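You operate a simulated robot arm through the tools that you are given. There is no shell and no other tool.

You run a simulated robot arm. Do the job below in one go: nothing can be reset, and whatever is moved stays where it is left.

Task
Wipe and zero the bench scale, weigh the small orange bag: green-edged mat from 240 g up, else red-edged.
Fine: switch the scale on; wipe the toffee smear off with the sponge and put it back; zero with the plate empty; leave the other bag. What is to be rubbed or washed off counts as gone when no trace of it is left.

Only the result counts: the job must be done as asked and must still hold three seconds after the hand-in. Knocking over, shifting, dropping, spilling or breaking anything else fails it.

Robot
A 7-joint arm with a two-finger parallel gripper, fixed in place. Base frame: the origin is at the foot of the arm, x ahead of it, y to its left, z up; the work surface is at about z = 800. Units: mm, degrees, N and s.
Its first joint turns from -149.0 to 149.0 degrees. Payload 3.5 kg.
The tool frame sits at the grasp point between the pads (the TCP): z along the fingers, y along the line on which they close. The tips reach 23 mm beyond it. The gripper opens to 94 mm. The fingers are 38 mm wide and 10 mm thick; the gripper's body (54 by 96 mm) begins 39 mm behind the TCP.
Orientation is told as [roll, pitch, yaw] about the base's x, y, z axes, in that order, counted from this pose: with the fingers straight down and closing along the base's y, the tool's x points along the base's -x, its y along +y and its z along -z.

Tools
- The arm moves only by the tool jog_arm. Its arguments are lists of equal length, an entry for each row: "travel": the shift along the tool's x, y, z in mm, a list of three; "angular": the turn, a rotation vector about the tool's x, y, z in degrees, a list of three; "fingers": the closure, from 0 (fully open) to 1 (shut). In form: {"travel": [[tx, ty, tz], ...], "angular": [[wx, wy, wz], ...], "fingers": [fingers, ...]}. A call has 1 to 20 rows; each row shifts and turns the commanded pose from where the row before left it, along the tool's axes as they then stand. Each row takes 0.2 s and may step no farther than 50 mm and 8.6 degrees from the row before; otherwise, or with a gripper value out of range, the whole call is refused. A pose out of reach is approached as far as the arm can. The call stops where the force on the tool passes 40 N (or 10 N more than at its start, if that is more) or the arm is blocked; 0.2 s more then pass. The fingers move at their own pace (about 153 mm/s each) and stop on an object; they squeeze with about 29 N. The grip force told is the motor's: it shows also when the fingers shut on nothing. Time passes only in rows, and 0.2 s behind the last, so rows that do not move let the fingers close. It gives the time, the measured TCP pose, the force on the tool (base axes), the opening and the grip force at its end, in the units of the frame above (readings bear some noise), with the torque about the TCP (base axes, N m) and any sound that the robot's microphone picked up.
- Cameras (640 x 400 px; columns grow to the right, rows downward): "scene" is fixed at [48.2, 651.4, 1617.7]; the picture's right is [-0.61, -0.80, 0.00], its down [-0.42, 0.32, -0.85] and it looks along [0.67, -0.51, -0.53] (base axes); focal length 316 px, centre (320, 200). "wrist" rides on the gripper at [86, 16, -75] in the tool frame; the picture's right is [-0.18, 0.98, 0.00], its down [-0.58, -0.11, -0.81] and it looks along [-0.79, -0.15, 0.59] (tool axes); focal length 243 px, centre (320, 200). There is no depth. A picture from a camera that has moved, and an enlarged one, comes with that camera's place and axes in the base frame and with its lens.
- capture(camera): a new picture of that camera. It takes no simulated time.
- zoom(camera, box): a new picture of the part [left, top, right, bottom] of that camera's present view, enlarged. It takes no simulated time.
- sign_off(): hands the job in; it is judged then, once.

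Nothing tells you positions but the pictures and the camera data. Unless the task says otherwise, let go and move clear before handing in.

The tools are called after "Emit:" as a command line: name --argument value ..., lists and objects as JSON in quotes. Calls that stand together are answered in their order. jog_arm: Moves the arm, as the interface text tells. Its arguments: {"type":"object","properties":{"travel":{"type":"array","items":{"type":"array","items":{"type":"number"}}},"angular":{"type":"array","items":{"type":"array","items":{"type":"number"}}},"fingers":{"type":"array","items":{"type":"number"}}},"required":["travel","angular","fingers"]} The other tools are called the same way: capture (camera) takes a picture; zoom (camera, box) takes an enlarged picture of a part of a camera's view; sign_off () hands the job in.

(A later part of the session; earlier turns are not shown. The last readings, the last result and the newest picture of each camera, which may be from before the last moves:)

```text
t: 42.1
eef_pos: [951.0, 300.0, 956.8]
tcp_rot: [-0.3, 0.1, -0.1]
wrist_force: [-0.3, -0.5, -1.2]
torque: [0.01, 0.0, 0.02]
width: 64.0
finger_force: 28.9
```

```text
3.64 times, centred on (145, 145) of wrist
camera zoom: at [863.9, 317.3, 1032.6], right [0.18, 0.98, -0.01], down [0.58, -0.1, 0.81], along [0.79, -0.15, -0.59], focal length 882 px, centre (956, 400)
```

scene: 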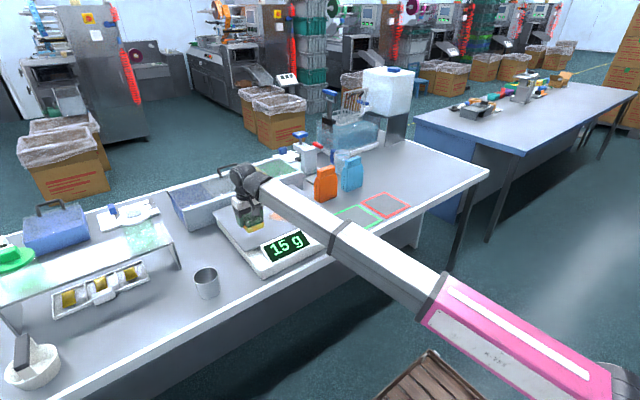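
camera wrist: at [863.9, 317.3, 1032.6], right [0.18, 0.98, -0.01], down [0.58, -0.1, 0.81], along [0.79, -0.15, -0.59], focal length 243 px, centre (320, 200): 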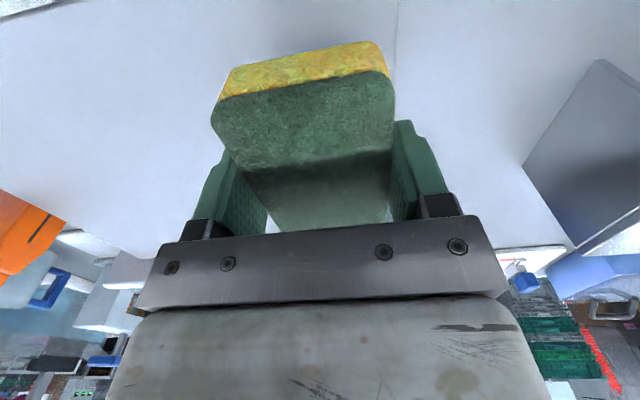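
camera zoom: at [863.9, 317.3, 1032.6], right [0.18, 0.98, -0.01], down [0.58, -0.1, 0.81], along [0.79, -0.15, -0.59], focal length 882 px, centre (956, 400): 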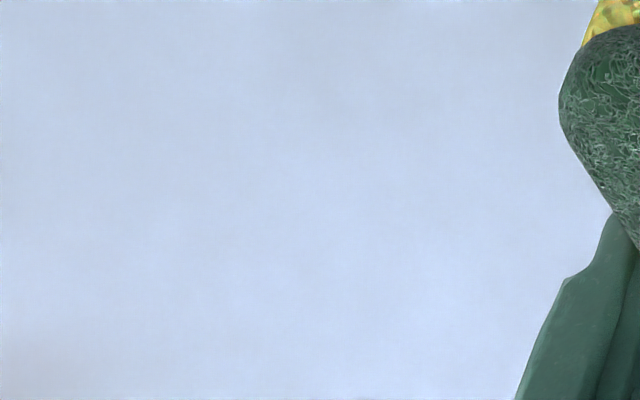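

The plate looks clean, but I make one more full pass for certainty before putting the sponge back.

Emit:
jog_arm --travel '[[-12.3, -23.3, 0], [-12.3, -23.3, 0], [-12.3, -23.3, 0], [-12.3, -23.3, 0], [-12.3, -23.3, 0], [-12.3, -23.3, 0], [0, 0, 18], [0, 0, 18], [0, 0, 12], [0, 0, 4], [0, 0, 2], [0, 0, 0]]' --angular '[[0, 0, 0], [0, 0, 0], [0, 0, 0], [0, 0, 0], [0, 0, 0], [0, 0, 0], [0, 0, 0], [0, 0, 0], [0, 0, 0], [0, 0, 0], [0, 0, 0], [0, 0, 0]]' --fingers '[1, 1, 1, 1, 1, 1, 1, 1, 1, 1, 1, 1]'

```text
t: 44.7
eef_pos: [1024.2, 160.0, 904.5]
tcp_rot: [-0.3, 0.0, 0.0]
wrist_force: [0.3, -0.8, 0.0]
torque: [0.03, -0.01, -0.01]
width: 63.8
finger_force: 29.3
```

Emit:
jog_arm --travel '[[0, 0, 1], [0, 0, 0.7], [0, 0, 0]]' --angular '[[0, 0, 0], [0, 0, 0], [0, 0, 0]]' --fingers '[1, 1, 1]'

```text
t: 45.5
eef_pos: [1024.6, 160.6, 904.5]
tcp_rot: [-0.3, 0.1, 0.0]
wrist_force: [0.8, -0.1, 9.1]
torque: [0.18, 0.02, -0.01]
width: 63.2
finger_force: 29.0
```

Emit:
jog_arm --travel '[[0, -21, 0.09], [0, -21, 0.09], [0, -21, 0.09], [0, -21, 0.09], [0, -21, 0.09], [24, 0, 0.2], [0, 21, -0.09], [0, 21, -0.09], [0, 21, -0.09], [0, 21, -0.09], [0, 21, -0.09], [24, 0, 0.2], [0, -21, 0.09], [0, -21, 0.09], [0, -21, 0.09], [0, -21, 0.09], [0, -21, 0.09], [0, 0, 0]]' --angular '[[0, 0, 0], [0, 0, 0], [0, 0, 0], [0, 0, 0], [0, 0, 0], [0, 0, 0], [0, 0, 0], [0, 0, 0], [0, 0, 0], [0, 0, 0], [0, 0, 0], [0, 0, 0], [0, 0, 0], [0, 0, 0], [0, 0, 0], [0, 0, 0], [0, 0, 0], [0, 0, 0]]' --fingers '[1, 1, 1, 1, 1, 1, 1, 1, 1, 1, 1, 1, 1, 1, 1, 1, 1, 1]'

Emit:
jog_arm --travel '[[22, 0, 0.1], [0, 21, -0.09], [0, 21, -0.09], [0, 21, -0.09], [0, 21, -0.09], [0, 21, -0.09], [0, 0, -10], [0, 0, -20], [0, 0, -25], [0, 0, 0]]' --angular '[[0, 0, 0], [0, 0, 0], [0, 0, 0], [0, 0, 0], [0, 0, 0], [0, 0, 0], [0, 0, 0], [0, 0, 0], [0, 0, 0], [0, 0, 0]]' --fingers '[1, 1, 1, 1, 1, 1, 1, 1, 1, 1]'

Emit:
capture --camera "wrist"

Emit:
capture --camera "scene"

```text
t: 49.3
eef_pos: [977.5, 54.0, 903.2]
tcp_rot: [-0.5, 0.1, 0.0]
wrist_force: [0.0, 7.9, 17.0]
torque: [0.4, -0.02, 0.08]
width: 63.4
finger_force: 28.9
```

```text
t: 51.5
eef_pos: [956.9, 160.1, 958.9]
tcp_rot: [-0.4, 0.0, 0.1]
wrist_force: [0.3, 0.4, 0.2]
torque: [0.03, -0.01, -0.03]
width: 63.6
finger_force: 28.9
```

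```text
taken
camera wrist: at [867.8, 177.7, 1032.4], right [0.18, 0.98, -0.01], down [0.58, -0.1, 0.81], along [0.79, -0.15, -0.59], focal length 243 px, centre (320, 200)
```

wrist: 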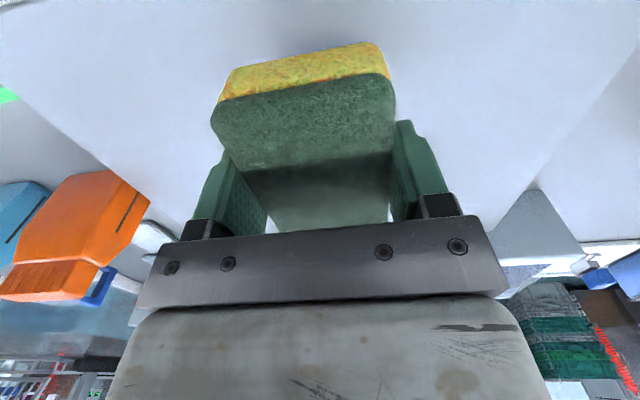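

```text
taken
```

scene: 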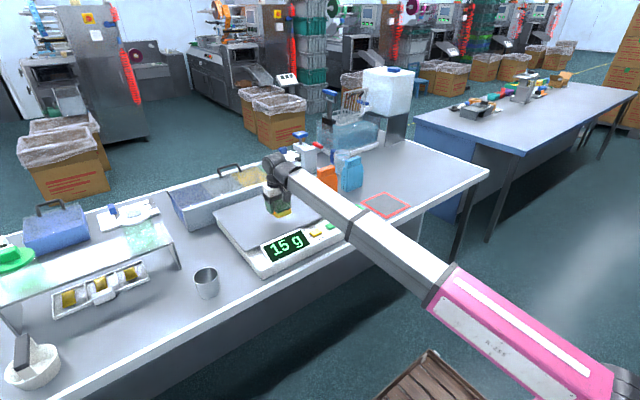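

The wiped area is clean. I carry the sponge back along the same path to its original place.

Emit:
jog_arm --travel '[[3, 13, 0], [6, 26, 0], [6, 26, 0], [6, 26, 0], [6, 26, 0], [6, 26, 0], [6, 26, 0], [6, 26, 0], [6, 26, 0], [6, 26, 0], [6, 26, 0], [6, 26, 0], [6, 26, 0], [6, 26, 0], [6, 26, 0], [6, 26, 0], [6, 26, 0], [6, 26, 0], [3, 13, 0], [0, 0, 0]]' --angular '[[0, 0, 0], [0, 0, 0], [0, 0, 0], [0, 0, 0], [0, 0, 0], [0, 0, 0], [0, 0, 0], [0, 0, 0], [0, 0, 0], [0, 0, 0], [0, 0, 0], [0, 0, 0], [0, 0, 0], [0, 0, 0], [0, 0, 0], [0, 0, 0], [0, 0, 0], [0, 0, 0], [0, 0, 3], [0, 0, 0]]' --fingers '[1, 1, 1, 1, 1, 1, 1, 1, 1, 1, 1, 1, 1, 1, 1, 1, 1, 1, 1, 1]'

Emit:
capture --camera "wrist"

Emit:
zoom --camera "scene" --box '[210, 150, 370, 285]'

```text
t: 55.7
eef_pos: [845.7, 628.6, 955.0]
tcp_rot: [-0.3, -0.1, -3.1]
wrist_force: [0.3, -0.5, -0.8]
torque: [0.03, -0.03, -0.02]
width: 63.5
finger_force: 28.7
```

```text
taken
camera wrist: at [760.2, 651.0, 1030.0], right [0.24, 0.97, -0.01], down [0.58, -0.14, 0.81], along [0.78, -0.19, -0.59], focal length 243 px, centre (320, 200)
```

wrist: 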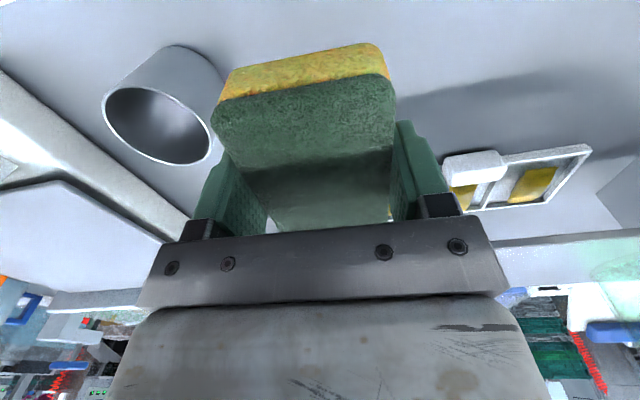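

```text
2.96 times, centred on (290, 218) of scene
camera zoom: at [48.2, 651.4, 1617.7], right [-0.61, -0.8, 0.0], down [-0.42, 0.32, -0.85], along [0.67, -0.51, -0.53], focal length 938 px, centre (409, 148)
```

zoom: 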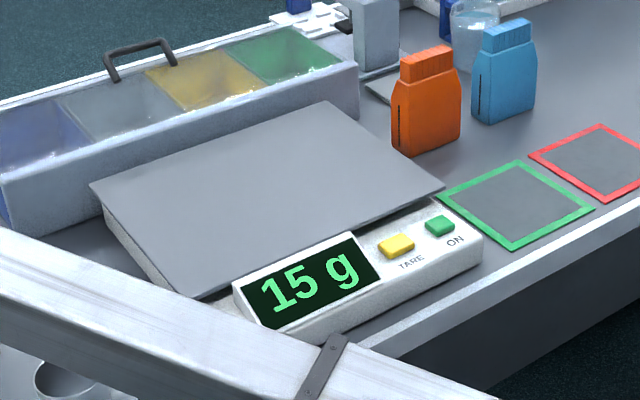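

The plate looks spotless. I zoom in once more there, then lower the sponge to its spot.

Emit:
zoom --camera "scene" --box '[250, 190, 330, 240]'

Emit:
jog_arm --travel '[[-3, 0, 0], [0, 0, 25], [0, 0, 25], [0, 0, 25], [0, 0, 25], [0, 0, 15], [0, 0, 4], [0, 0, 0]]' --angular '[[0, 0, 0], [0, 0, 0], [0, 0, 0], [0, 0, 0], [0, 0, 0], [0, 0, 0], [0, 0, 0], [0, 0, 0]]' --fingers '[1, 1, 1, 1, 1, 1, 1, 1]'

Emit:
capture --camera "wrist"

```text
8.00 times, centred on (290, 215) of scene
camera zoom: at [48.2, 651.4, 1617.7], right [-0.61, -0.8, 0.0], down [-0.42, 0.32, -0.85], along [0.67, -0.51, -0.53], focal length 2532 px, centre (560, 80)
```

zoom: 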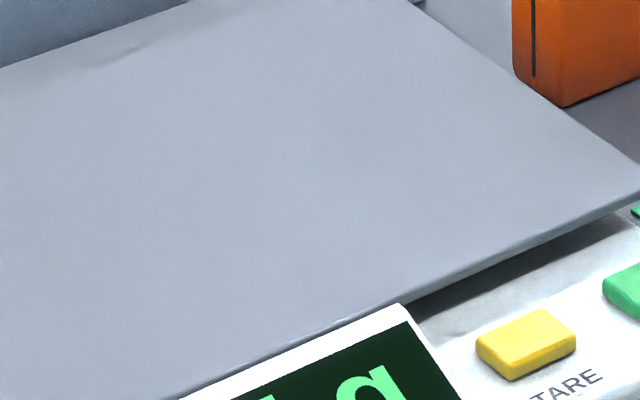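

```text
t: 57.5
eef_pos: [850.4, 627.8, 836.4]
tcp_rot: [-0.3, 0.0, -2.9]
wrist_force: [0.2, 0.3, 0.2]
torque: [0.01, 0.0, 0.0]
width: 63.4
finger_force: 28.7
```

```text
taken
camera wrist: at [763.4, 648.8, 910.6], right [0.24, 0.97, -0.01], down [0.58, -0.13, 0.81], along [0.78, -0.19, -0.59], focal length 243 px, centre (320, 200)
```

wrist: 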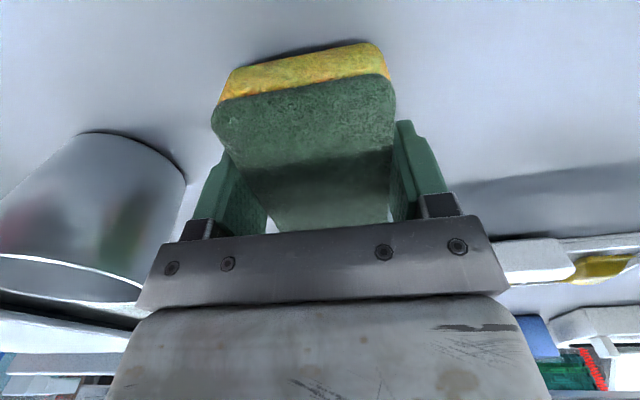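

The plate is clean. I lower the last few millimetres until the sponge touches the bench.

Emit:
jog_arm --travel '[[0, 0, 3], [0, 0, 2], [0, 0, 1], [0, 0, 0.5], [0, 0, 0]]' --angular '[[0, 0, 0], [0, 0, 0], [0, 0, 0], [0, 0, 0], [0, 0, 0]]' --fingers '[1, 1, 1, 1, 1]'

```text
t: 58.7
eef_pos: [849.7, 626.7, 830.0]
tcp_rot: [-0.3, 0.0, -3.0]
wrist_force: [-0.4, 0.1, -0.1]
torque: [0.0, 0.02, -0.06]
width: 63.6
finger_force: 28.7
```

Emit:
jog_arm --travel '[[0, 0, 1], [0, 0, 1], [0, 0, 0]]' --angular '[[0, 0, 0], [0, 0, 0], [0, 0, 0]]' --fingers '[1, 1, 1]'

```text
t: 59.5
eef_pos: [850.4, 627.8, 828.0]
tcp_rot: [-0.3, 0.0, -3.1]
wrist_force: [0.8, 0.7, 7.9]
torque: [0.16, 0.03, -0.01]
width: 63.5
finger_force: 29.1
```

The sponge rests on the bench in its old place. I open the gripper and lift straight up.

Emit:
jog_arm --travel '[[0, 0, -0.8], [0, 0, 0], [0, 0, 0], [0, 0, 0], [0, 0, -10], [0, 0, -20], [0, 0, -25], [0, 0, -25], [0, 0, -25], [0, 0, -25], [0, 0, 0]]' --angular '[[0, 0, 0], [0, 0, 0], [0, 0, 0], [0, 0, 0], [0, 0, 0], [0, 0, 0], [0, 0, 0], [0, 0, 0], [0, 0, -1.5], [0, 0, -1.5], [0, 0, 0]]' --fingers '[1, 0.1, 0.1, 0.1, 0.1, 0.1, 0, 0, 0, 0, 0]'

Emit:
capture --camera "wrist"

Emit:
capture --camera "scene"

```text
t: 61.9
eef_pos: [850.8, 629.6, 959.8]
tcp_rot: [-0.3, 0.0, 0.0]
wrist_force: [0.1, 0.2, -0.5]
torque: [0.0, -0.03, 0.02]
width: 94.0
finger_force: 0.1
```

```text
taken
camera wrist: at [762.6, 646.6, 1034.2], right [0.18, 0.98, -0.01], down [0.58, -0.1, 0.81], along [0.79, -0.15, -0.59], focal length 243 px, centre (320, 200)
```

wrist: 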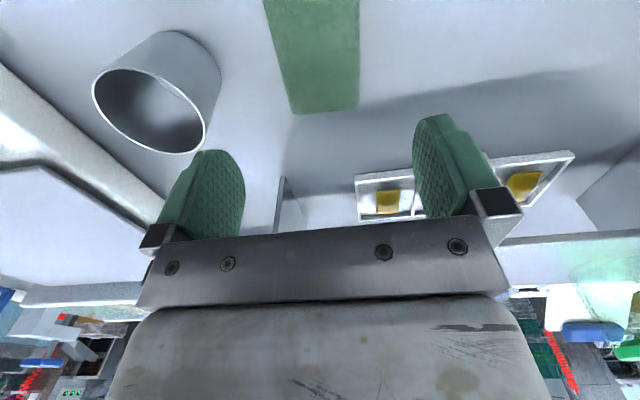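

```text
taken
```

scene: 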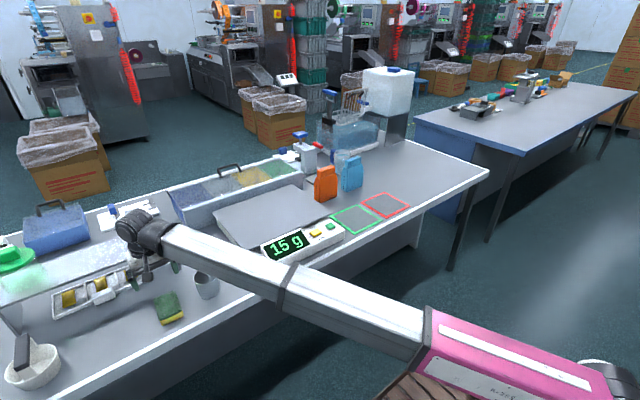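

The sponge is back in place and the plate is empty. I swing over to the TARE button.

Emit:
jog_arm --travel '[[1, -15, 0], [1, -30, 0], [1, -30, 0], [1, -30, 0], [1, -30, 0], [1, -30, 0], [1, -30, 0], [1, -30, 0], [1, -30, 0], [1, -30, 0], [1, -30, 0], [1, -30, 0], [1, -30, 0], [1, -30, 0], [1, -30, 0], [1, -30, 0], [1, -30, 0], [1, -30, 0], [0, -27, 0], [0, 0, 0]]' --angular '[[0, 0, 0], [0, 0, 0], [0, 0, 0], [0, 0, 0], [0, 0, 0], [0, 0, 0], [0, 0, 0], [0, 0, 0], [0, 0, 0], [0, 0, 0], [0, 0, 0], [0, 0, 0], [0, 0, 0], [0, 0, 0], [0, 0, 0], [0, 0, 0], [0, 0, 0], [0, 0, 0], [0, 0, 0], [0, 0, 0]]' --fingers '[0, 0, 0, 0, 0, 0, 0, 0, 0, 0, 0, 0, 0, 0, 0, 0, 1, 1, 1, 1]'

Emit:
capture --camera "wrist"

```text
t: 66.1
eef_pos: [832.4, 75.5, 960.5]
tcp_rot: [-0.4, 0.0, -0.1]
wrist_force: [0.6, -0.1, 0.2]
torque: [0.0, -0.01, 0.03]
width: 0.0
finger_force: 29.2
```

```text
taken
camera wrist: at [744.6, 92.2, 1035.0], right [0.18, 0.98, -0.01], down [0.58, -0.1, 0.81], along [0.79, -0.15, -0.59], focal length 243 px, centre (320, 200)
```

wrist: 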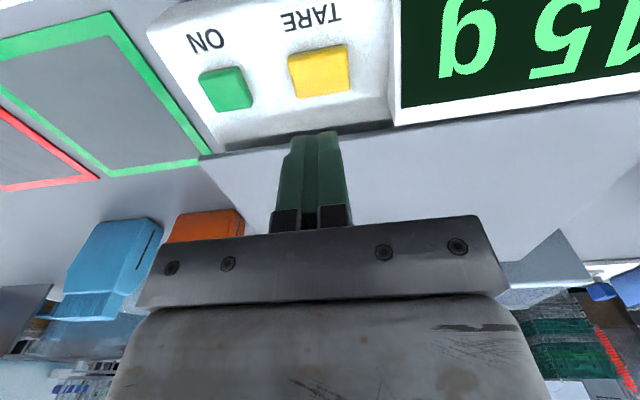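

TARE is right below at about (830,75). I descend and press it as I did with ON.

Emit:
jog_arm --travel '[[2, 0, 20], [0, 0, 20], [0, 0, 20], [0, 0, 14], [0, 0, 4], [0, 0, 3], [0, 0, 2], [0, 0, 1], [0, 0, 0]]' --angular '[[0, 0, 0], [0, 0, 0], [0, 0, 0], [0, 0, 0], [0, 0, 0], [0, 0, 0], [0, 0, 0], [0, 0, 0], [0, 0, 0]]' --fingers '[1, 1, 1, 1, 1, 1, 1, 1, 1]'

Emit:
zoom --camera "scene" --box '[240, 190, 360, 285]'

```text
t: 68.1
eef_pos: [830.4, 74.8, 878.8]
tcp_rot: [-0.2, 0.0, 0.0]
wrist_force: [2.7, -3.7, 12.8]
torque: [-0.06, -0.1, -0.03]
width: 0.0
finger_force: 29.4
heard: click
```

```text
4.21 times, centred on (300, 238) of scene
camera zoom: at [48.2, 651.4, 1617.7], right [-0.61, -0.8, 0.0], down [-0.42, 0.32, -0.85], along [0.67, -0.51, -0.53], focal length 1332 px, centre (404, 42)
```

zoom: 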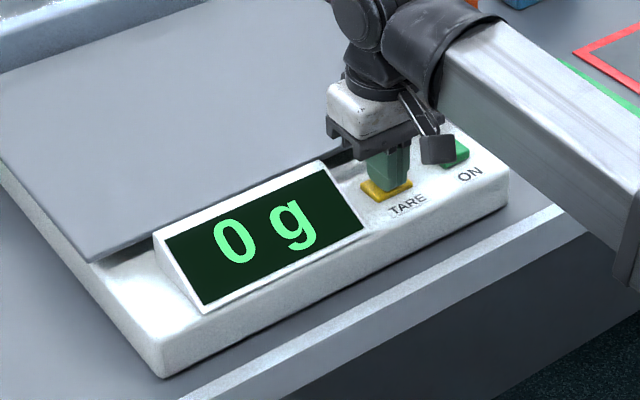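

Taring worked: the display reads 0 g with the plate empty. I lift off and go out toward the orange bag, opening the fingers and turning the gripper so it closes along x, across the bag's thin side.

Emit:
jog_arm --travel '[[0, 0, -10], [0, 0, -20], [0, 0, -25], [0, 0, -25], [-21, -17, -9], [-21, -17, -9], [-21, -17, -9], [-21, -17, -9], [-21, -17, -9], [-21, -17, -9], [-21, -17, -9], [-21, -17, -9], [0, 0, 0]]' --angular '[[0, 0, 0], [0, 0, 0], [0, 0, 0], [0, 0, 0], [0, 0, 0], [0, 0, 0], [0, 0, 0], [0, 0, 0], [0, 0, 0], [0, 0, 0], [0, 0, 0], [0, 0, 0], [0, 0, 0]]' --fingers '[1, 1, 1, 1, 1, 0, 0, 0, 0, 0, 0, 0, 0]'

Emit:
capture --camera "wrist"

Emit:
zoom --camera "scene" --box '[220, 130, 400, 285]'

```text
t: 70.9
eef_pos: [998.4, -57.9, 1031.6]
tcp_rot: [-0.3, 0.0, 0.0]
wrist_force: [0.1, -0.1, 0.0]
torque: [-0.01, -0.03, -0.02]
width: 94.1
finger_force: 0.1
```

```text
taken
camera wrist: at [911.0, -42.3, 1105.9], right [0.18, 0.98, -0.01], down [0.58, -0.1, 0.81], along [0.79, -0.15, -0.59], focal length 243 px, centre (320, 200)
```

wrist: 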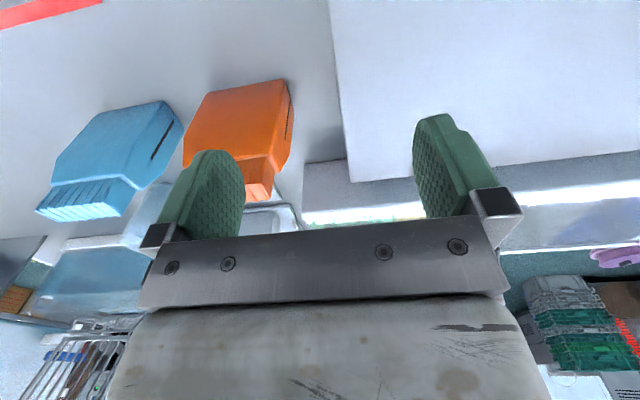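

```text
2.58 times, centred on (310, 208) of scene
camera zoom: at [48.2, 651.4, 1617.7], right [-0.61, -0.8, 0.0], down [-0.42, 0.32, -0.85], along [0.67, -0.51, -0.53], focal length 817 px, centre (346, 181)
```

zoom: 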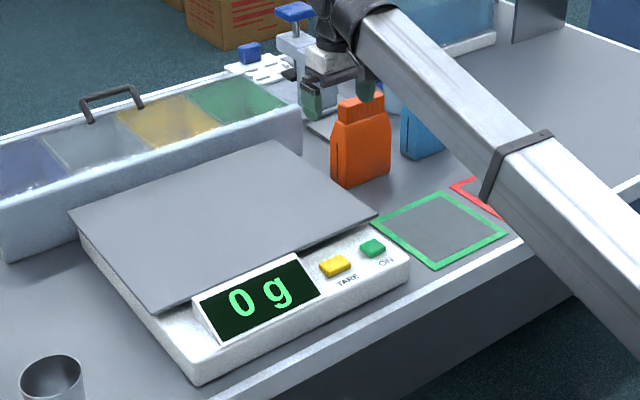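

Scale still at 0 g. I turn the gripper by -90° yaw here, clear of everything.

Emit:
jog_arm --travel '[[0, 0, 0], [0, 0, 0], [0, 0, 0], [0, 0, 0], [0, 0, 0], [0, 0, 0], [0, 0, 0], [0, 0, 0], [0, 0, 0], [0, 0, 0], [0, 0, 0], [0, 0, 0], [0, 0, 0]]' --angular '[[0, 0, 7.5], [0, 0, 7.5], [0, 0, 7.5], [0, 0, 7.5], [0, 0, 7.5], [0, 0, 7.5], [0, 0, 7.5], [0, 0, 7.5], [0, 0, 7.5], [0, 0, 7.5], [0, 0, 7.5], [0, 0, 7.5], [0, 0, 0]]' --fingers '[0, 0, 0, 0, 0, 0, 0, 0, 0, 0, 0, 0, 0]'

Emit:
capture --camera "wrist"

Emit:
zoom --camera "scene" --box '[280, 110, 400, 210]'

```text
t: 73.7
eef_pos: [998.6, -59.5, 1030.7]
tcp_rot: [-0.1, -0.3, -90.1]
wrist_force: [-0.2, 0.0, 0.8]
torque: [-0.01, -0.01, 0.01]
width: 93.9
finger_force: 0.1
```

```text
taken
camera wrist: at [1013.5, 27.9, 1104.7], right [0.98, -0.19, 0.0], down [-0.11, -0.58, 0.81], along [-0.15, -0.8, -0.59], focal length 243 px, centre (320, 200)
```

wrist: 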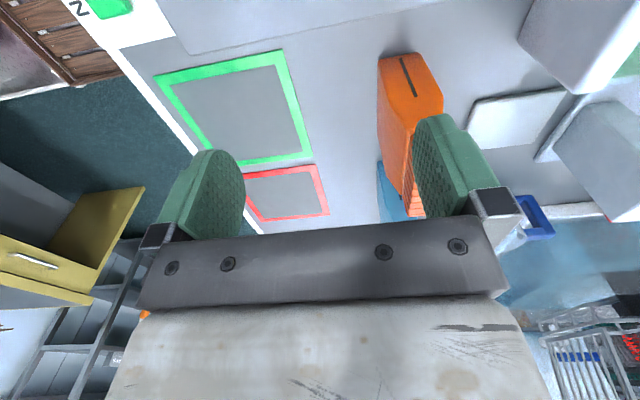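

```text
4.00 times, centred on (340, 160) of scene
camera zoom: at [48.2, 651.4, 1617.7], right [-0.61, -0.8, 0.0], down [-0.42, 0.32, -0.85], along [0.67, -0.51, -0.53], focal length 1266 px, centre (240, 360)
```

zoom: 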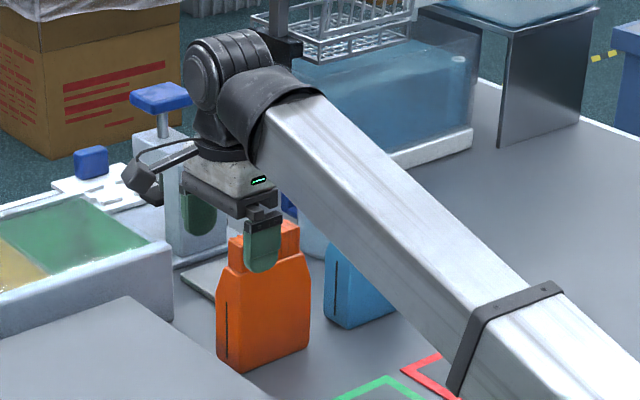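

The gripper is turned: its tool x now points along +y and its tool y along +x. I move over the bag's top at this height.

Emit:
jog_arm --travel '[[-15, 11, 0], [-20, 15, 0], [-20, 15, 0], [-20, 15, 0], [-20, 15, 0], [-17.5, 12.5, 0], [0, 0, 0]]' --angular '[[0, 0, 0], [0, 0, 0], [0, 0, 0], [0, 0, 0], [0, 0, 0], [0, 0, 0], [0, 0, 0]]' --fingers '[0, 0, 0, 0, 0, 0, 0]'

Emit:
capture --camera "wrist"

Emit:
zoom --camera "scene" --box '[280, 110, 400, 210]'

```text
t: 75.3
eef_pos: [1081.3, -173.3, 1030.4]
tcp_rot: [0.0, -0.2, -90.0]
wrist_force: [-0.3, -0.8, 0.2]
torque: [0.0, 0.0, 0.02]
width: 94.2
finger_force: 0.0
```

```text
taken
camera wrist: at [1096.4, -85.2, 1104.3], right [0.98, -0.18, 0.0], down [-0.11, -0.58, 0.81], along [-0.15, -0.8, -0.59], focal length 243 px, centre (320, 200)
```

wrist: 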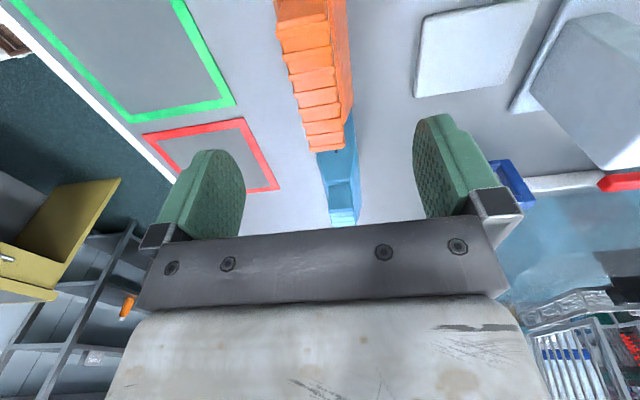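

```text
4.00 times, centred on (340, 160) of scene
camera zoom: at [48.2, 651.4, 1617.7], right [-0.61, -0.8, 0.0], down [-0.42, 0.32, -0.85], along [0.67, -0.51, -0.53], focal length 1266 px, centre (240, 360)
```

zoom: 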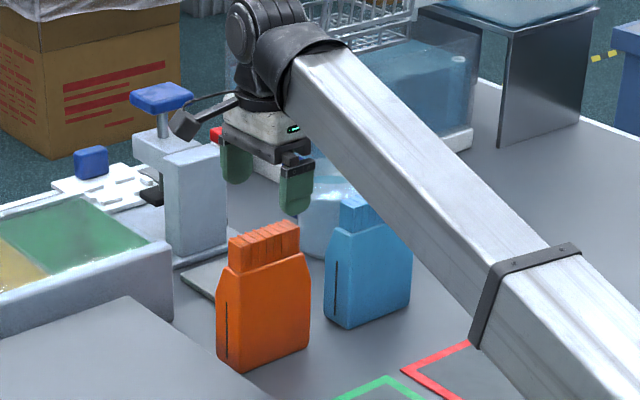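

The bag's crimp spans x≈1063–1090, centred near 1077, y≈-170. I shift 4 mm in x and descend around it.

Emit:
jog_arm --travel '[[2, -4, 10], [0, 0, 20], [0, 0, 20], [0, 0, 18], [0, 0, 12], [0, 0, 7], [0, 0, 0]]' --angular '[[0, 0, 0], [0, 0, 0], [0, 0, 0], [0, 0, 0], [0, 0, 0], [0, 0, 0], [0, 0, 0]]' --fingers '[0, 0, 0, 0, 0, 0, 0]'

Emit:
capture --camera "wrist"

Emit:
zoom --camera "scene" --box '[290, 130, 390, 210]'

```text
t: 76.9
eef_pos: [1077.7, -170.7, 943.8]
tcp_rot: [0.0, -0.3, -89.9]
wrist_force: [-0.3, -0.6, 0.1]
torque: [0.01, 0.01, -0.03]
width: 93.9
finger_force: 0.1
```

```text
taken
camera wrist: at [1092.8, -82.8, 1017.9], right [0.98, -0.18, 0.0], down [-0.11, -0.58, 0.81], along [-0.15, -0.8, -0.59], focal length 243 px, centre (320, 200)
```

wrist: 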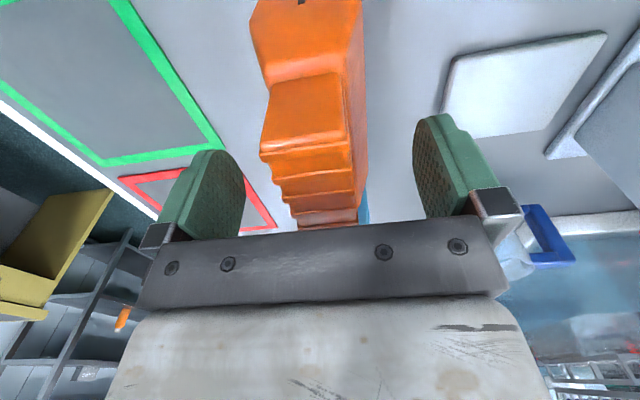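

```text
5.00 times, centred on (340, 170) of scene
camera zoom: at [48.2, 651.4, 1617.7], right [-0.61, -0.8, 0.0], down [-0.42, 0.32, -0.85], along [0.67, -0.51, -0.53], focal length 1582 px, centre (220, 350)
```

zoom: 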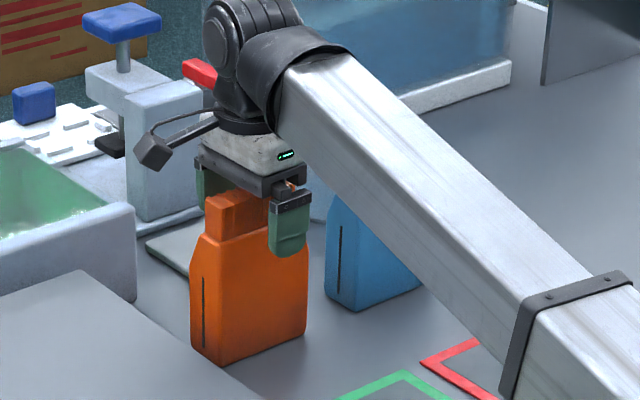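

The fingers straddle the crimp with room below the palm. I close, then lift a little.

Emit:
jog_arm --travel '[[0, 0, 0], [0, 0, 0], [0, 0, 0], [0, 0, 0]]' --angular '[[0, 0, 0], [0, 0, 0], [0, 0, 0], [0, 0, 0]]' --fingers '[1, 1, 1, 1]'

Emit:
jog_arm --travel '[[0, 0, -5], [0, 0, -10], [0, 0, -15], [0, 0, 0]]' --angular '[[0, 0, 0], [0, 0, 0], [0, 0, 0], [0, 0, 0]]' --fingers '[1, 1, 1, 1]'

Emit:
zoom --camera "scene" --box '[290, 130, 390, 210]'

Emit:
capture --camera "wrist"

```text
t: 77.9
eef_pos: [1077.4, -169.1, 943.9]
tcp_rot: [0.0, -0.3, -90.1]
wrist_force: [0.5, 0.8, 3.7]
torque: [0.04, 0.16, 0.04]
width: 34.3
finger_force: 29.0
```

```text
t: 78.9
eef_pos: [1078.0, -169.9, 974.3]
tcp_rot: [0.0, -0.4, -90.0]
wrist_force: [0.1, 0.6, -2.7]
torque: [0.01, -0.03, 0.02]
width: 34.2
finger_force: 28.9
```

```text
5.00 times, centred on (340, 170) of scene
camera zoom: at [48.2, 651.4, 1617.7], right [-0.61, -0.8, 0.0], down [-0.42, 0.32, -0.85], along [0.67, -0.51, -0.53], focal length 1582 px, centre (220, 350)
```

zoom: 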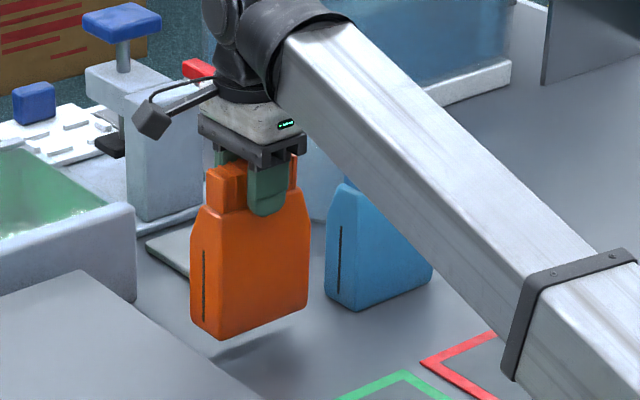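

```text
taken
camera wrist: at [1093.0, -82.3, 1048.0], right [0.98, -0.18, 0.0], down [-0.11, -0.58, 0.81], along [-0.15, -0.8, -0.59], focal length 243 px, centre (320, 200)
```

wrist: 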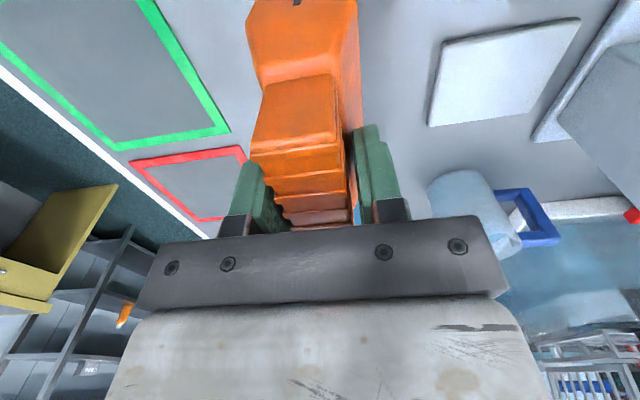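

The bag is lifted cleanly, held at 34 mm. I raise it above plate level and carry it over the plate.

Emit:
jog_arm --travel '[[0, 0, -15], [0, 0, -20], [0, 0, -20], [0, 0, -20], [10, -2, 0], [20, -5, 0], [25, -6, 0], [25, -6, 0], [25, -6, 0], [25, -6, 0], [25, -6, 0], [25, -6, 0], [25, -6, 0], [25, -6, 0], [20, -3, 0], [0, 0, 0]]' --angular '[[0, 0, 0], [0, 0, 0], [0, 0, 0], [0, 0, 0], [0, 0, 0], [0, 0, 0], [0, 0, 0], [0, 0, 0], [0, 0, 0], [0, 0, 0], [0, 0, 0], [0, 0, 0], [0, 0, 0], [0, 0, 0], [0, 0, 0], [0, 0, 0]]' --fingers '[1, 1, 1, 1, 1, 1, 1, 1, 1, 1, 1, 1, 1, 1, 1, 1]'

Emit:
capture --camera "scene"

Emit:
capture --camera "wrist"

```text
t: 82.3
eef_pos: [1021.0, 80.4, 1047.4]
tcp_rot: [0.0, -0.4, -89.9]
wrist_force: [0.2, -1.7, -1.8]
torque: [0.02, -0.03, 0.01]
width: 34.3
finger_force: 29.4
```

```text
taken
```

scene: 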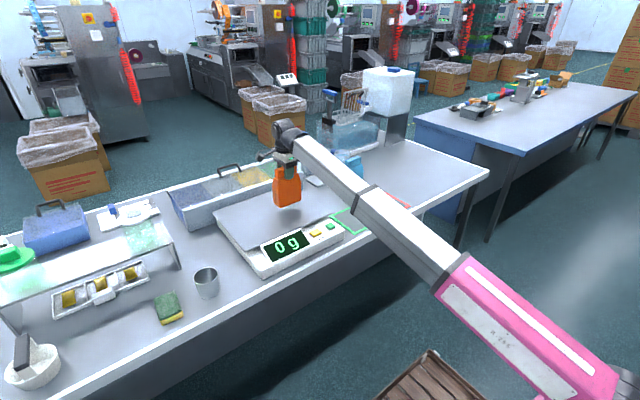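

```text
taken
camera wrist: at [1034.4, 167.6, 1121.8], right [0.98, -0.18, 0.0], down [-0.11, -0.58, 0.81], along [-0.15, -0.8, -0.59], focal length 243 px, centre (320, 200)
```

wrist: 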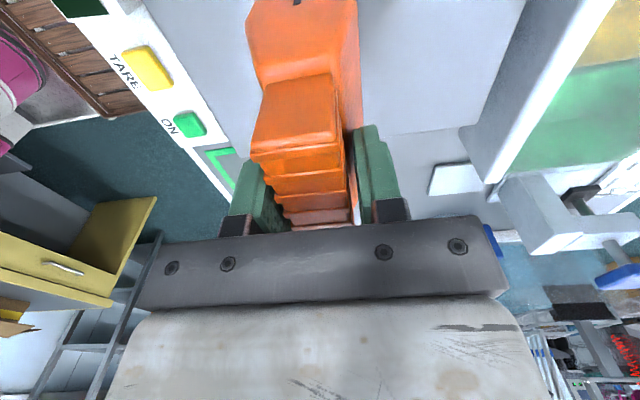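

The display still reads 0 g and the bag hangs about 27 mm above the plate. I lower it slowly.

Emit:
jog_arm --travel '[[0, 0, 10], [0, 0, 7], [0, 0, 4], [0, 0, 0]]' --angular '[[0, 0, 0], [0, 0, 0], [0, 0, 0], [0, 0, 0]]' --fingers '[1, 1, 1, 1]'

Emit:
zoom --camera "scene" --box '[220, 130, 380, 285]'

```text
t: 83.3
eef_pos: [1018.6, 80.0, 1026.7]
tcp_rot: [0.0, -0.4, -90.0]
wrist_force: [0.2, 0.0, -2.5]
torque: [0.03, 0.0, 0.0]
width: 34.0
finger_force: 29.0
```

```text
2.58 times, centred on (300, 208) of scene
camera zoom: at [48.2, 651.4, 1617.7], right [-0.61, -0.8, 0.0], down [-0.42, 0.32, -0.85], along [0.67, -0.51, -0.53], focal length 817 px, centre (372, 181)
```

zoom: 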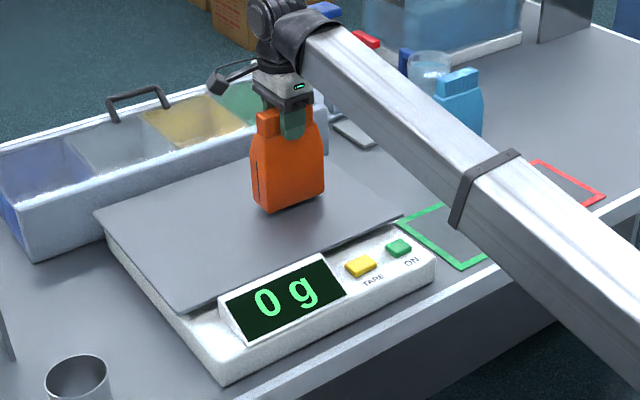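

Emit:
jog_arm --travel '[[0, 0, 2], [0, 0, 2], [0, 0, 1], [0, 0, 1], [0, 0, 0]]' --angular '[[0, 0, 0], [0, 0, 0], [0, 0, 0], [0, 0, 0], [0, 0, 0]]' --fingers '[1, 1, 1, 1, 1]'

Emit:
zoom --camera "scene" --box '[220, 130, 380, 285]'

```text
t: 84.5
eef_pos: [1019.3, 81.3, 1019.9]
tcp_rot: [0.0, -0.3, -90.0]
wrist_force: [0.0, -0.4, -2.6]
torque: [-0.01, 0.02, -0.03]
width: 34.3
finger_force: 28.6
```

```text
2.58 times, centred on (300, 208) of scene
camera zoom: at [48.2, 651.4, 1617.7], right [-0.61, -0.8, 0.0], down [-0.42, 0.32, -0.85], along [0.67, -0.51, -0.53], focal length 817 px, centre (372, 181)
```

zoom: 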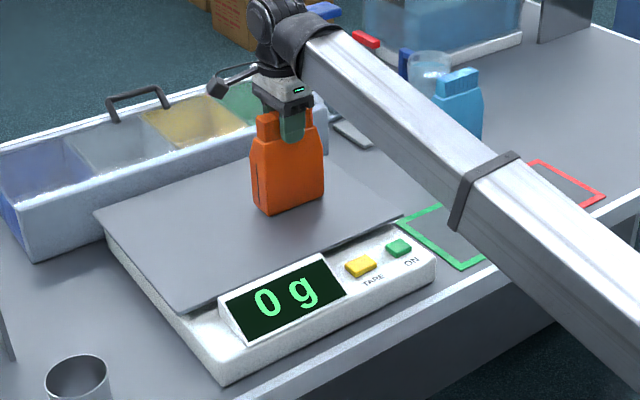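

Not touching yet; I continue in 1 mm steps.

Emit:
jog_arm --travel '[[0, 0, 1], [0, 0, 1], [0, 0, 0]]' --angular '[[0, 0, 0], [0, 0, 0], [0, 0, 0]]' --fingers '[1, 1, 1]'

Emit:
zoom --camera "scene" --box '[220, 150, 380, 285]'

```text
t: 85.3
eef_pos: [1019.4, 80.1, 1019.4]
tcp_rot: [0.1, -0.2, -89.9]
wrist_force: [0.3, 1.0, 4.9]
torque: [0.12, 0.05, -0.01]
width: 34.2
finger_force: 28.9
```

```text
2.96 times, centred on (300, 218) of scene
camera zoom: at [48.2, 651.4, 1617.7], right [-0.61, -0.8, 0.0], down [-0.42, 0.32, -0.85], along [0.67, -0.51, -0.53], focal length 938 px, centre (379, 148)
```

zoom: 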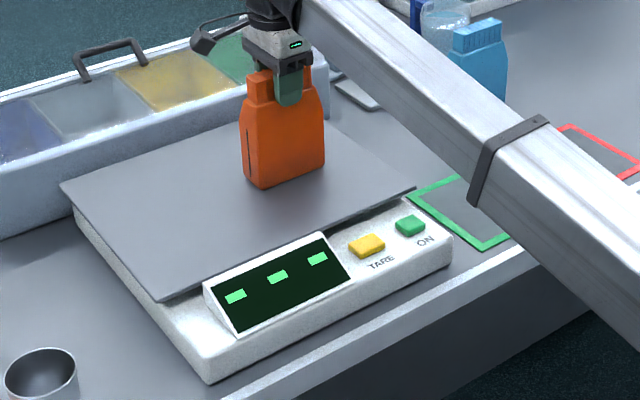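

The bag is on the plate. I open the fingers fully and wait for the reading with nothing touching the bag.

Emit:
jog_arm --travel '[[0, 0, 0], [0, 0, 0], [0, 0, 0], [0, 0, 0], [0, 0, 0], [0, 0, 0], [0, 0, 0], [0, 0, 0]]' --angular '[[0, 0, 0], [0, 0, 0], [0, 0, 0], [0, 0, 0], [0, 0, 0], [0, 0, 0], [0, 0, 0], [0, 0, 0]]' --fingers '[0, 0, 0, 0, 0, 0, 0, 0]'

Emit:
zoom --camera "scene" --box '[240, 150, 360, 285]'

Emit:
zoom --camera "scene" --box '[255, 225, 315, 265]'

Emit:
capture --camera "wrist"

```text
t: 87.1
eef_pos: [1020.0, 80.8, 1019.5]
tcp_rot: [0.0, -0.3, -90.0]
wrist_force: [0.5, -0.5, 0.2]
torque: [0.01, 0.01, -0.03]
width: 94.0
finger_force: 0.1
```

```text
2.96 times, centred on (300, 218) of scene
camera zoom: at [48.2, 651.4, 1617.7], right [-0.61, -0.8, 0.0], down [-0.42, 0.32, -0.85], along [0.67, -0.51, -0.53], focal length 938 px, centre (379, 148)
```

zoom: 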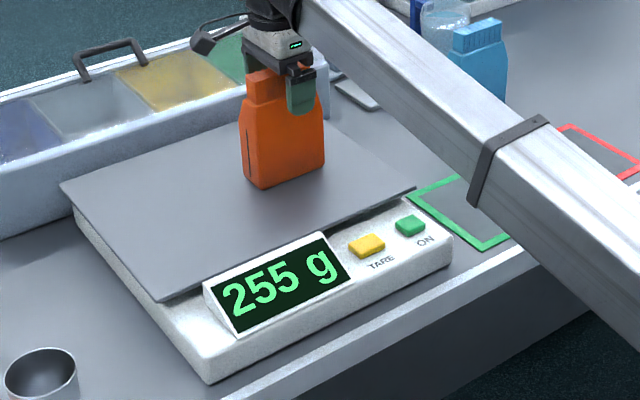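

```text
10.00 times, centred on (285, 245) of scene
camera zoom: at [48.2, 651.4, 1617.7], right [-0.61, -0.8, 0.0], down [-0.42, 0.32, -0.85], along [0.67, -0.51, -0.53], focal length 3164 px, centre (670, -250)
```

zoom: 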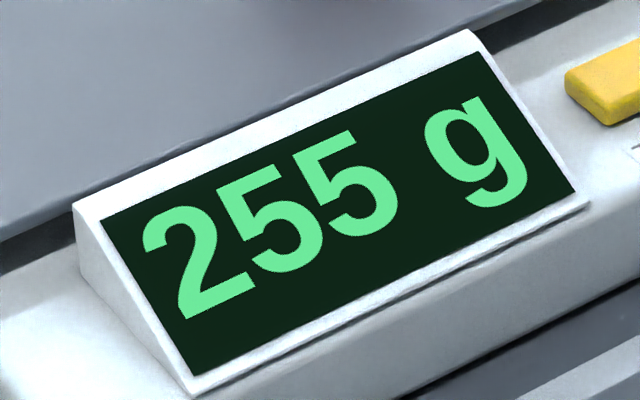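

```text
taken
camera wrist: at [1034.8, 167.5, 1093.3], right [0.98, -0.18, 0.0], down [-0.11, -0.58, 0.81], along [-0.15, -0.8, -0.59], focal length 243 px, centre (320, 200)
```

wrist: 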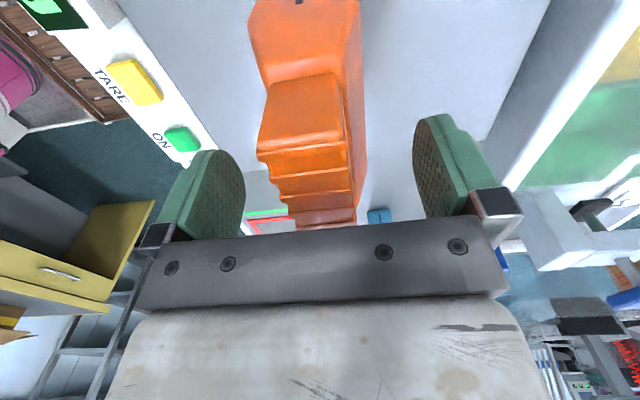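

The scale reads 255 g, which is above 240 g, so the bag goes on the green-edged mat. I grip it again and lift it off the plate.

Emit:
jog_arm --travel '[[0, 0, 0], [0, 0, 0], [0, 0, 0], [0, 0, 0], [0, 0, -5], [0, 0, -10], [0, 0, -12], [0, 0, 0]]' --angular '[[0, 0, 0], [0, 0, 0], [0, 0, 0], [0, 0, 0], [0, 0, 0], [0, 0, 0], [0, 0, 0], [0, 0, 0]]' --fingers '[1, 1, 1, 1, 1, 1, 1, 1]'

Emit:
zoom --camera "scene" --box '[220, 130, 400, 285]'

```text
t: 88.9
eef_pos: [1020.1, 79.7, 1046.5]
tcp_rot: [0.0, -0.4, -89.9]
wrist_force: [-0.4, -0.5, -2.6]
torque: [0.02, -0.04, 0.01]
width: 34.0
finger_force: 29.3
```

```text
2.58 times, centred on (310, 208) of scene
camera zoom: at [48.2, 651.4, 1617.7], right [-0.61, -0.8, 0.0], down [-0.42, 0.32, -0.85], along [0.67, -0.51, -0.53], focal length 817 px, centre (346, 181)
```

zoom: 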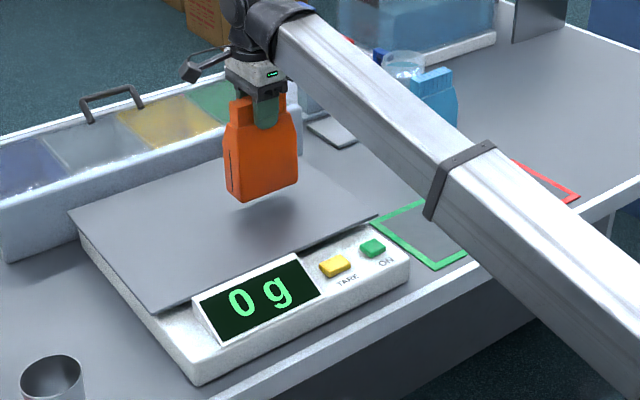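

Emit:
jog_arm --travel '[[-12, -2, 0], [-23, -2, 0], [-25, -2, 0], [-25, -2, 0], [-25, -2, 0], [-25, -2, 0], [-25, -2, 0], [-25, -2, 0], [-25, -2, 0], [-25, -2, 0], [-15, 0, 0], [0, 0, 10], [0, 0, 20], [0, 0, 20], [0, 0, 20], [0, 0, 0]]' --angular '[[0, 0, 0], [0, 0, 0], [0, 0, 0], [0, 0, 0], [0, 0, 0], [0, 0, 0], [0, 0, 0], [0, 0, 0], [0, 0, 0], [0, 0, 0], [0, 0, 0], [0, 0, 0], [0, 0, 0], [0, 0, 0], [0, 0, 0], [0, 0, 0]]' --fingers '[1, 1, 1, 1, 1, 1, 1, 1, 1, 1, 1, 1, 1, 1, 1, 1]'

Emit:
zoom --camera "scene" --box '[220, 110, 420, 285]'

Emit:
capture --camera "wrist"

```text
t: 92.3
eef_pos: [999.6, -169.8, 976.3]
tcp_rot: [0.0, -0.3, -90.0]
wrist_force: [-0.4, -0.2, -2.4]
torque: [-0.01, 0.01, 0.01]
width: 33.7
finger_force: 29.0
```

```text
2.29 times, centred on (320, 198) of scene
camera zoom: at [48.2, 651.4, 1617.7], right [-0.61, -0.8, 0.0], down [-0.42, 0.32, -0.85], along [0.67, -0.51, -0.53], focal length 723 px, centre (320, 206)
```

zoom: 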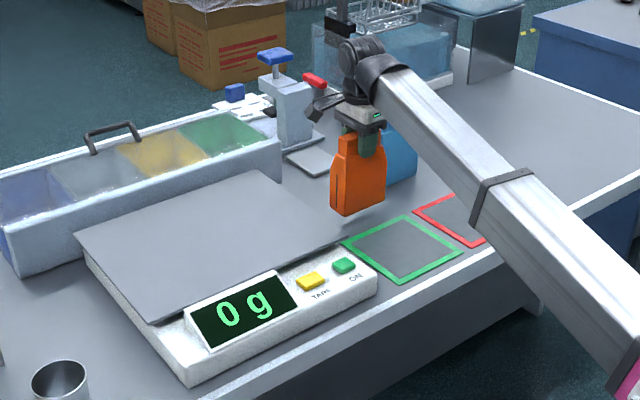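

```text
taken
camera wrist: at [1014.7, -82.8, 1050.7], right [0.98, -0.18, 0.0], down [-0.11, -0.58, 0.81], along [-0.15, -0.8, -0.59], focal length 243 px, centre (320, 200)
```

wrist: 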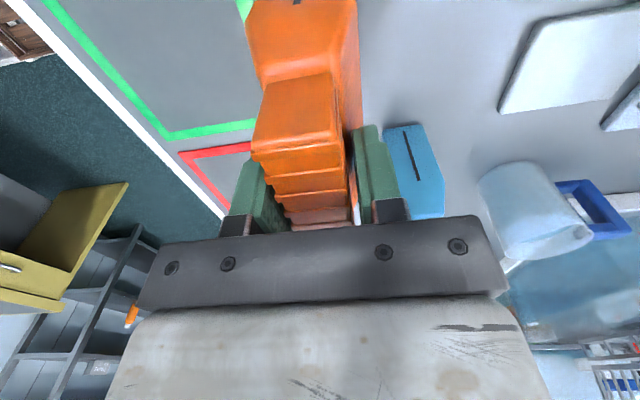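

Emit:
jog_arm --travel '[[0, -12, 0], [0, -20, 0], [0, -20, 0], [0, -20, 0], [0, -20, 0], [0, -20, 0], [0, -20, 0], [0, 0, 0]]' --angular '[[0, 0, 0], [0, 0, 0], [0, 0, 0], [0, 0, 0], [0, 0, 0], [0, 0, 0], [0, 0, 0], [0, 0, 0]]' --fingers '[1, 1, 1, 1, 1, 1, 1, 1]'

Emit:
zoom --camera "scene" --box '[260, 130, 420, 270]'

Emit:
capture --camera "wrist"

```text
t: 94.1
eef_pos: [867.4, -170.6, 977.3]
tcp_rot: [0.0, -0.4, -90.1]
wrist_force: [-0.1, -0.7, -2.0]
torque: [0.02, -0.01, -0.02]
width: 33.8
finger_force: 29.3
```

```text
2.86 times, centred on (340, 200) of scene
camera zoom: at [48.2, 651.4, 1617.7], right [-0.61, -0.8, 0.0], down [-0.42, 0.32, -0.85], along [0.67, -0.51, -0.53], focal length 904 px, centre (263, 200)
```

zoom: 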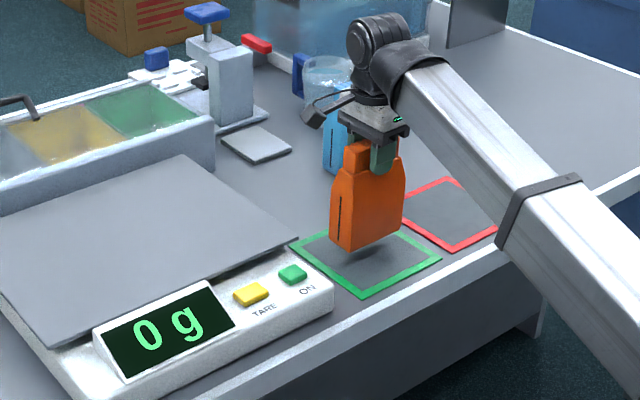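

```text
taken
camera wrist: at [882.5, -83.0, 1050.9], right [0.98, -0.18, 0.0], down [-0.11, -0.58, 0.81], along [-0.15, -0.8, -0.59], focal length 243 px, centre (320, 200)
```

wrist: 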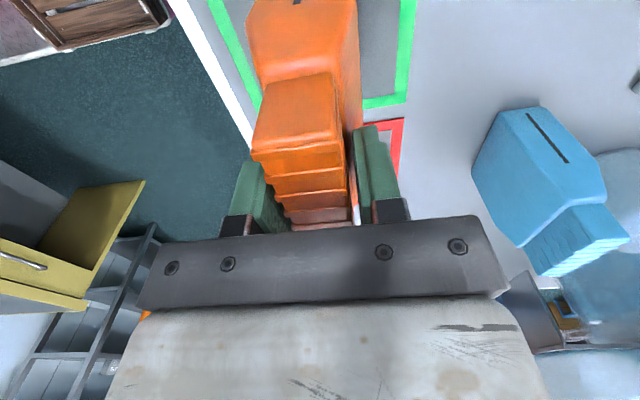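

The bag hangs over the green mat, centred within it (mat about x 778–945, y -250–-88). I lower it slowly.

Emit:
jog_arm --travel '[[0, -5, 10], [0, 0, 10], [0, 0, 6], [0, 0, 3], [0, 0, 1], [0, 0, 0]]' --angular '[[0, 0, 0], [0, 0, 0], [0, 0, 0], [0, 0, 0], [0, 0, 0], [0, 0, 0]]' --fingers '[1, 1, 1, 1, 1, 1]'

```text
t: 95.5
eef_pos: [863.0, -170.1, 947.4]
tcp_rot: [0.0, -0.2, -90.0]
wrist_force: [1.1, 0.3, 16.4]
torque: [0.19, 0.25, 0.0]
width: 33.9
finger_force: 28.5
```

The bag is on the mat, pressed slightly. I relieve the pressure, open and retreat straight up.

Emit:
jog_arm --travel '[[0, 0, -1.2], [0, 0, 0], [0, 0, 0], [0, 0, 0], [0, 0, 0], [0, 0, 0]]' --angular '[[0, 0, 0], [0, 0, 0], [0, 0, 0], [0, 0, 0], [0, 0, 0], [0, 0, 0]]' --fingers '[1, 1, 0, 0, 0, 0]'

Emit:
capture --camera "wrist"

Emit:
zoom --camera "scene" --box '[260, 130, 420, 270]'

```text
t: 96.9
eef_pos: [862.3, -170.0, 948.0]
tcp_rot: [0.0, -0.3, -90.0]
wrist_force: [0.6, 0.3, 0.4]
torque: [0.03, -0.06, -0.02]
width: 93.7
finger_force: 0.1
```

```text
taken
camera wrist: at [877.7, -82.9, 1022.5], right [0.98, -0.18, 0.0], down [-0.11, -0.58, 0.81], along [-0.15, -0.8, -0.59], focal length 243 px, centre (320, 200)
```

wrist: 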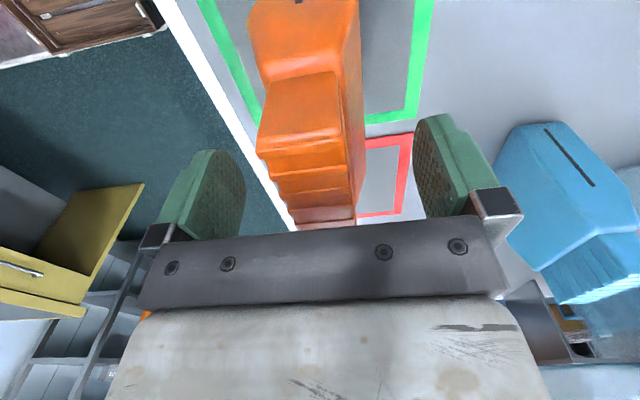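

```text
2.86 times, centred on (340, 200) of scene
camera zoom: at [48.2, 651.4, 1617.7], right [-0.61, -0.8, 0.0], down [-0.42, 0.32, -0.85], along [0.67, -0.51, -0.53], focal length 904 px, centre (263, 200)
```

zoom: 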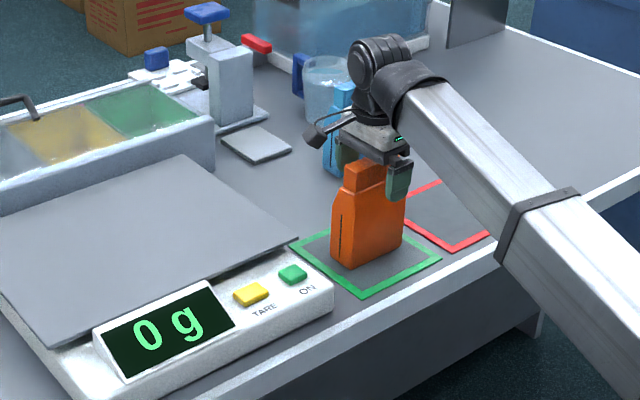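

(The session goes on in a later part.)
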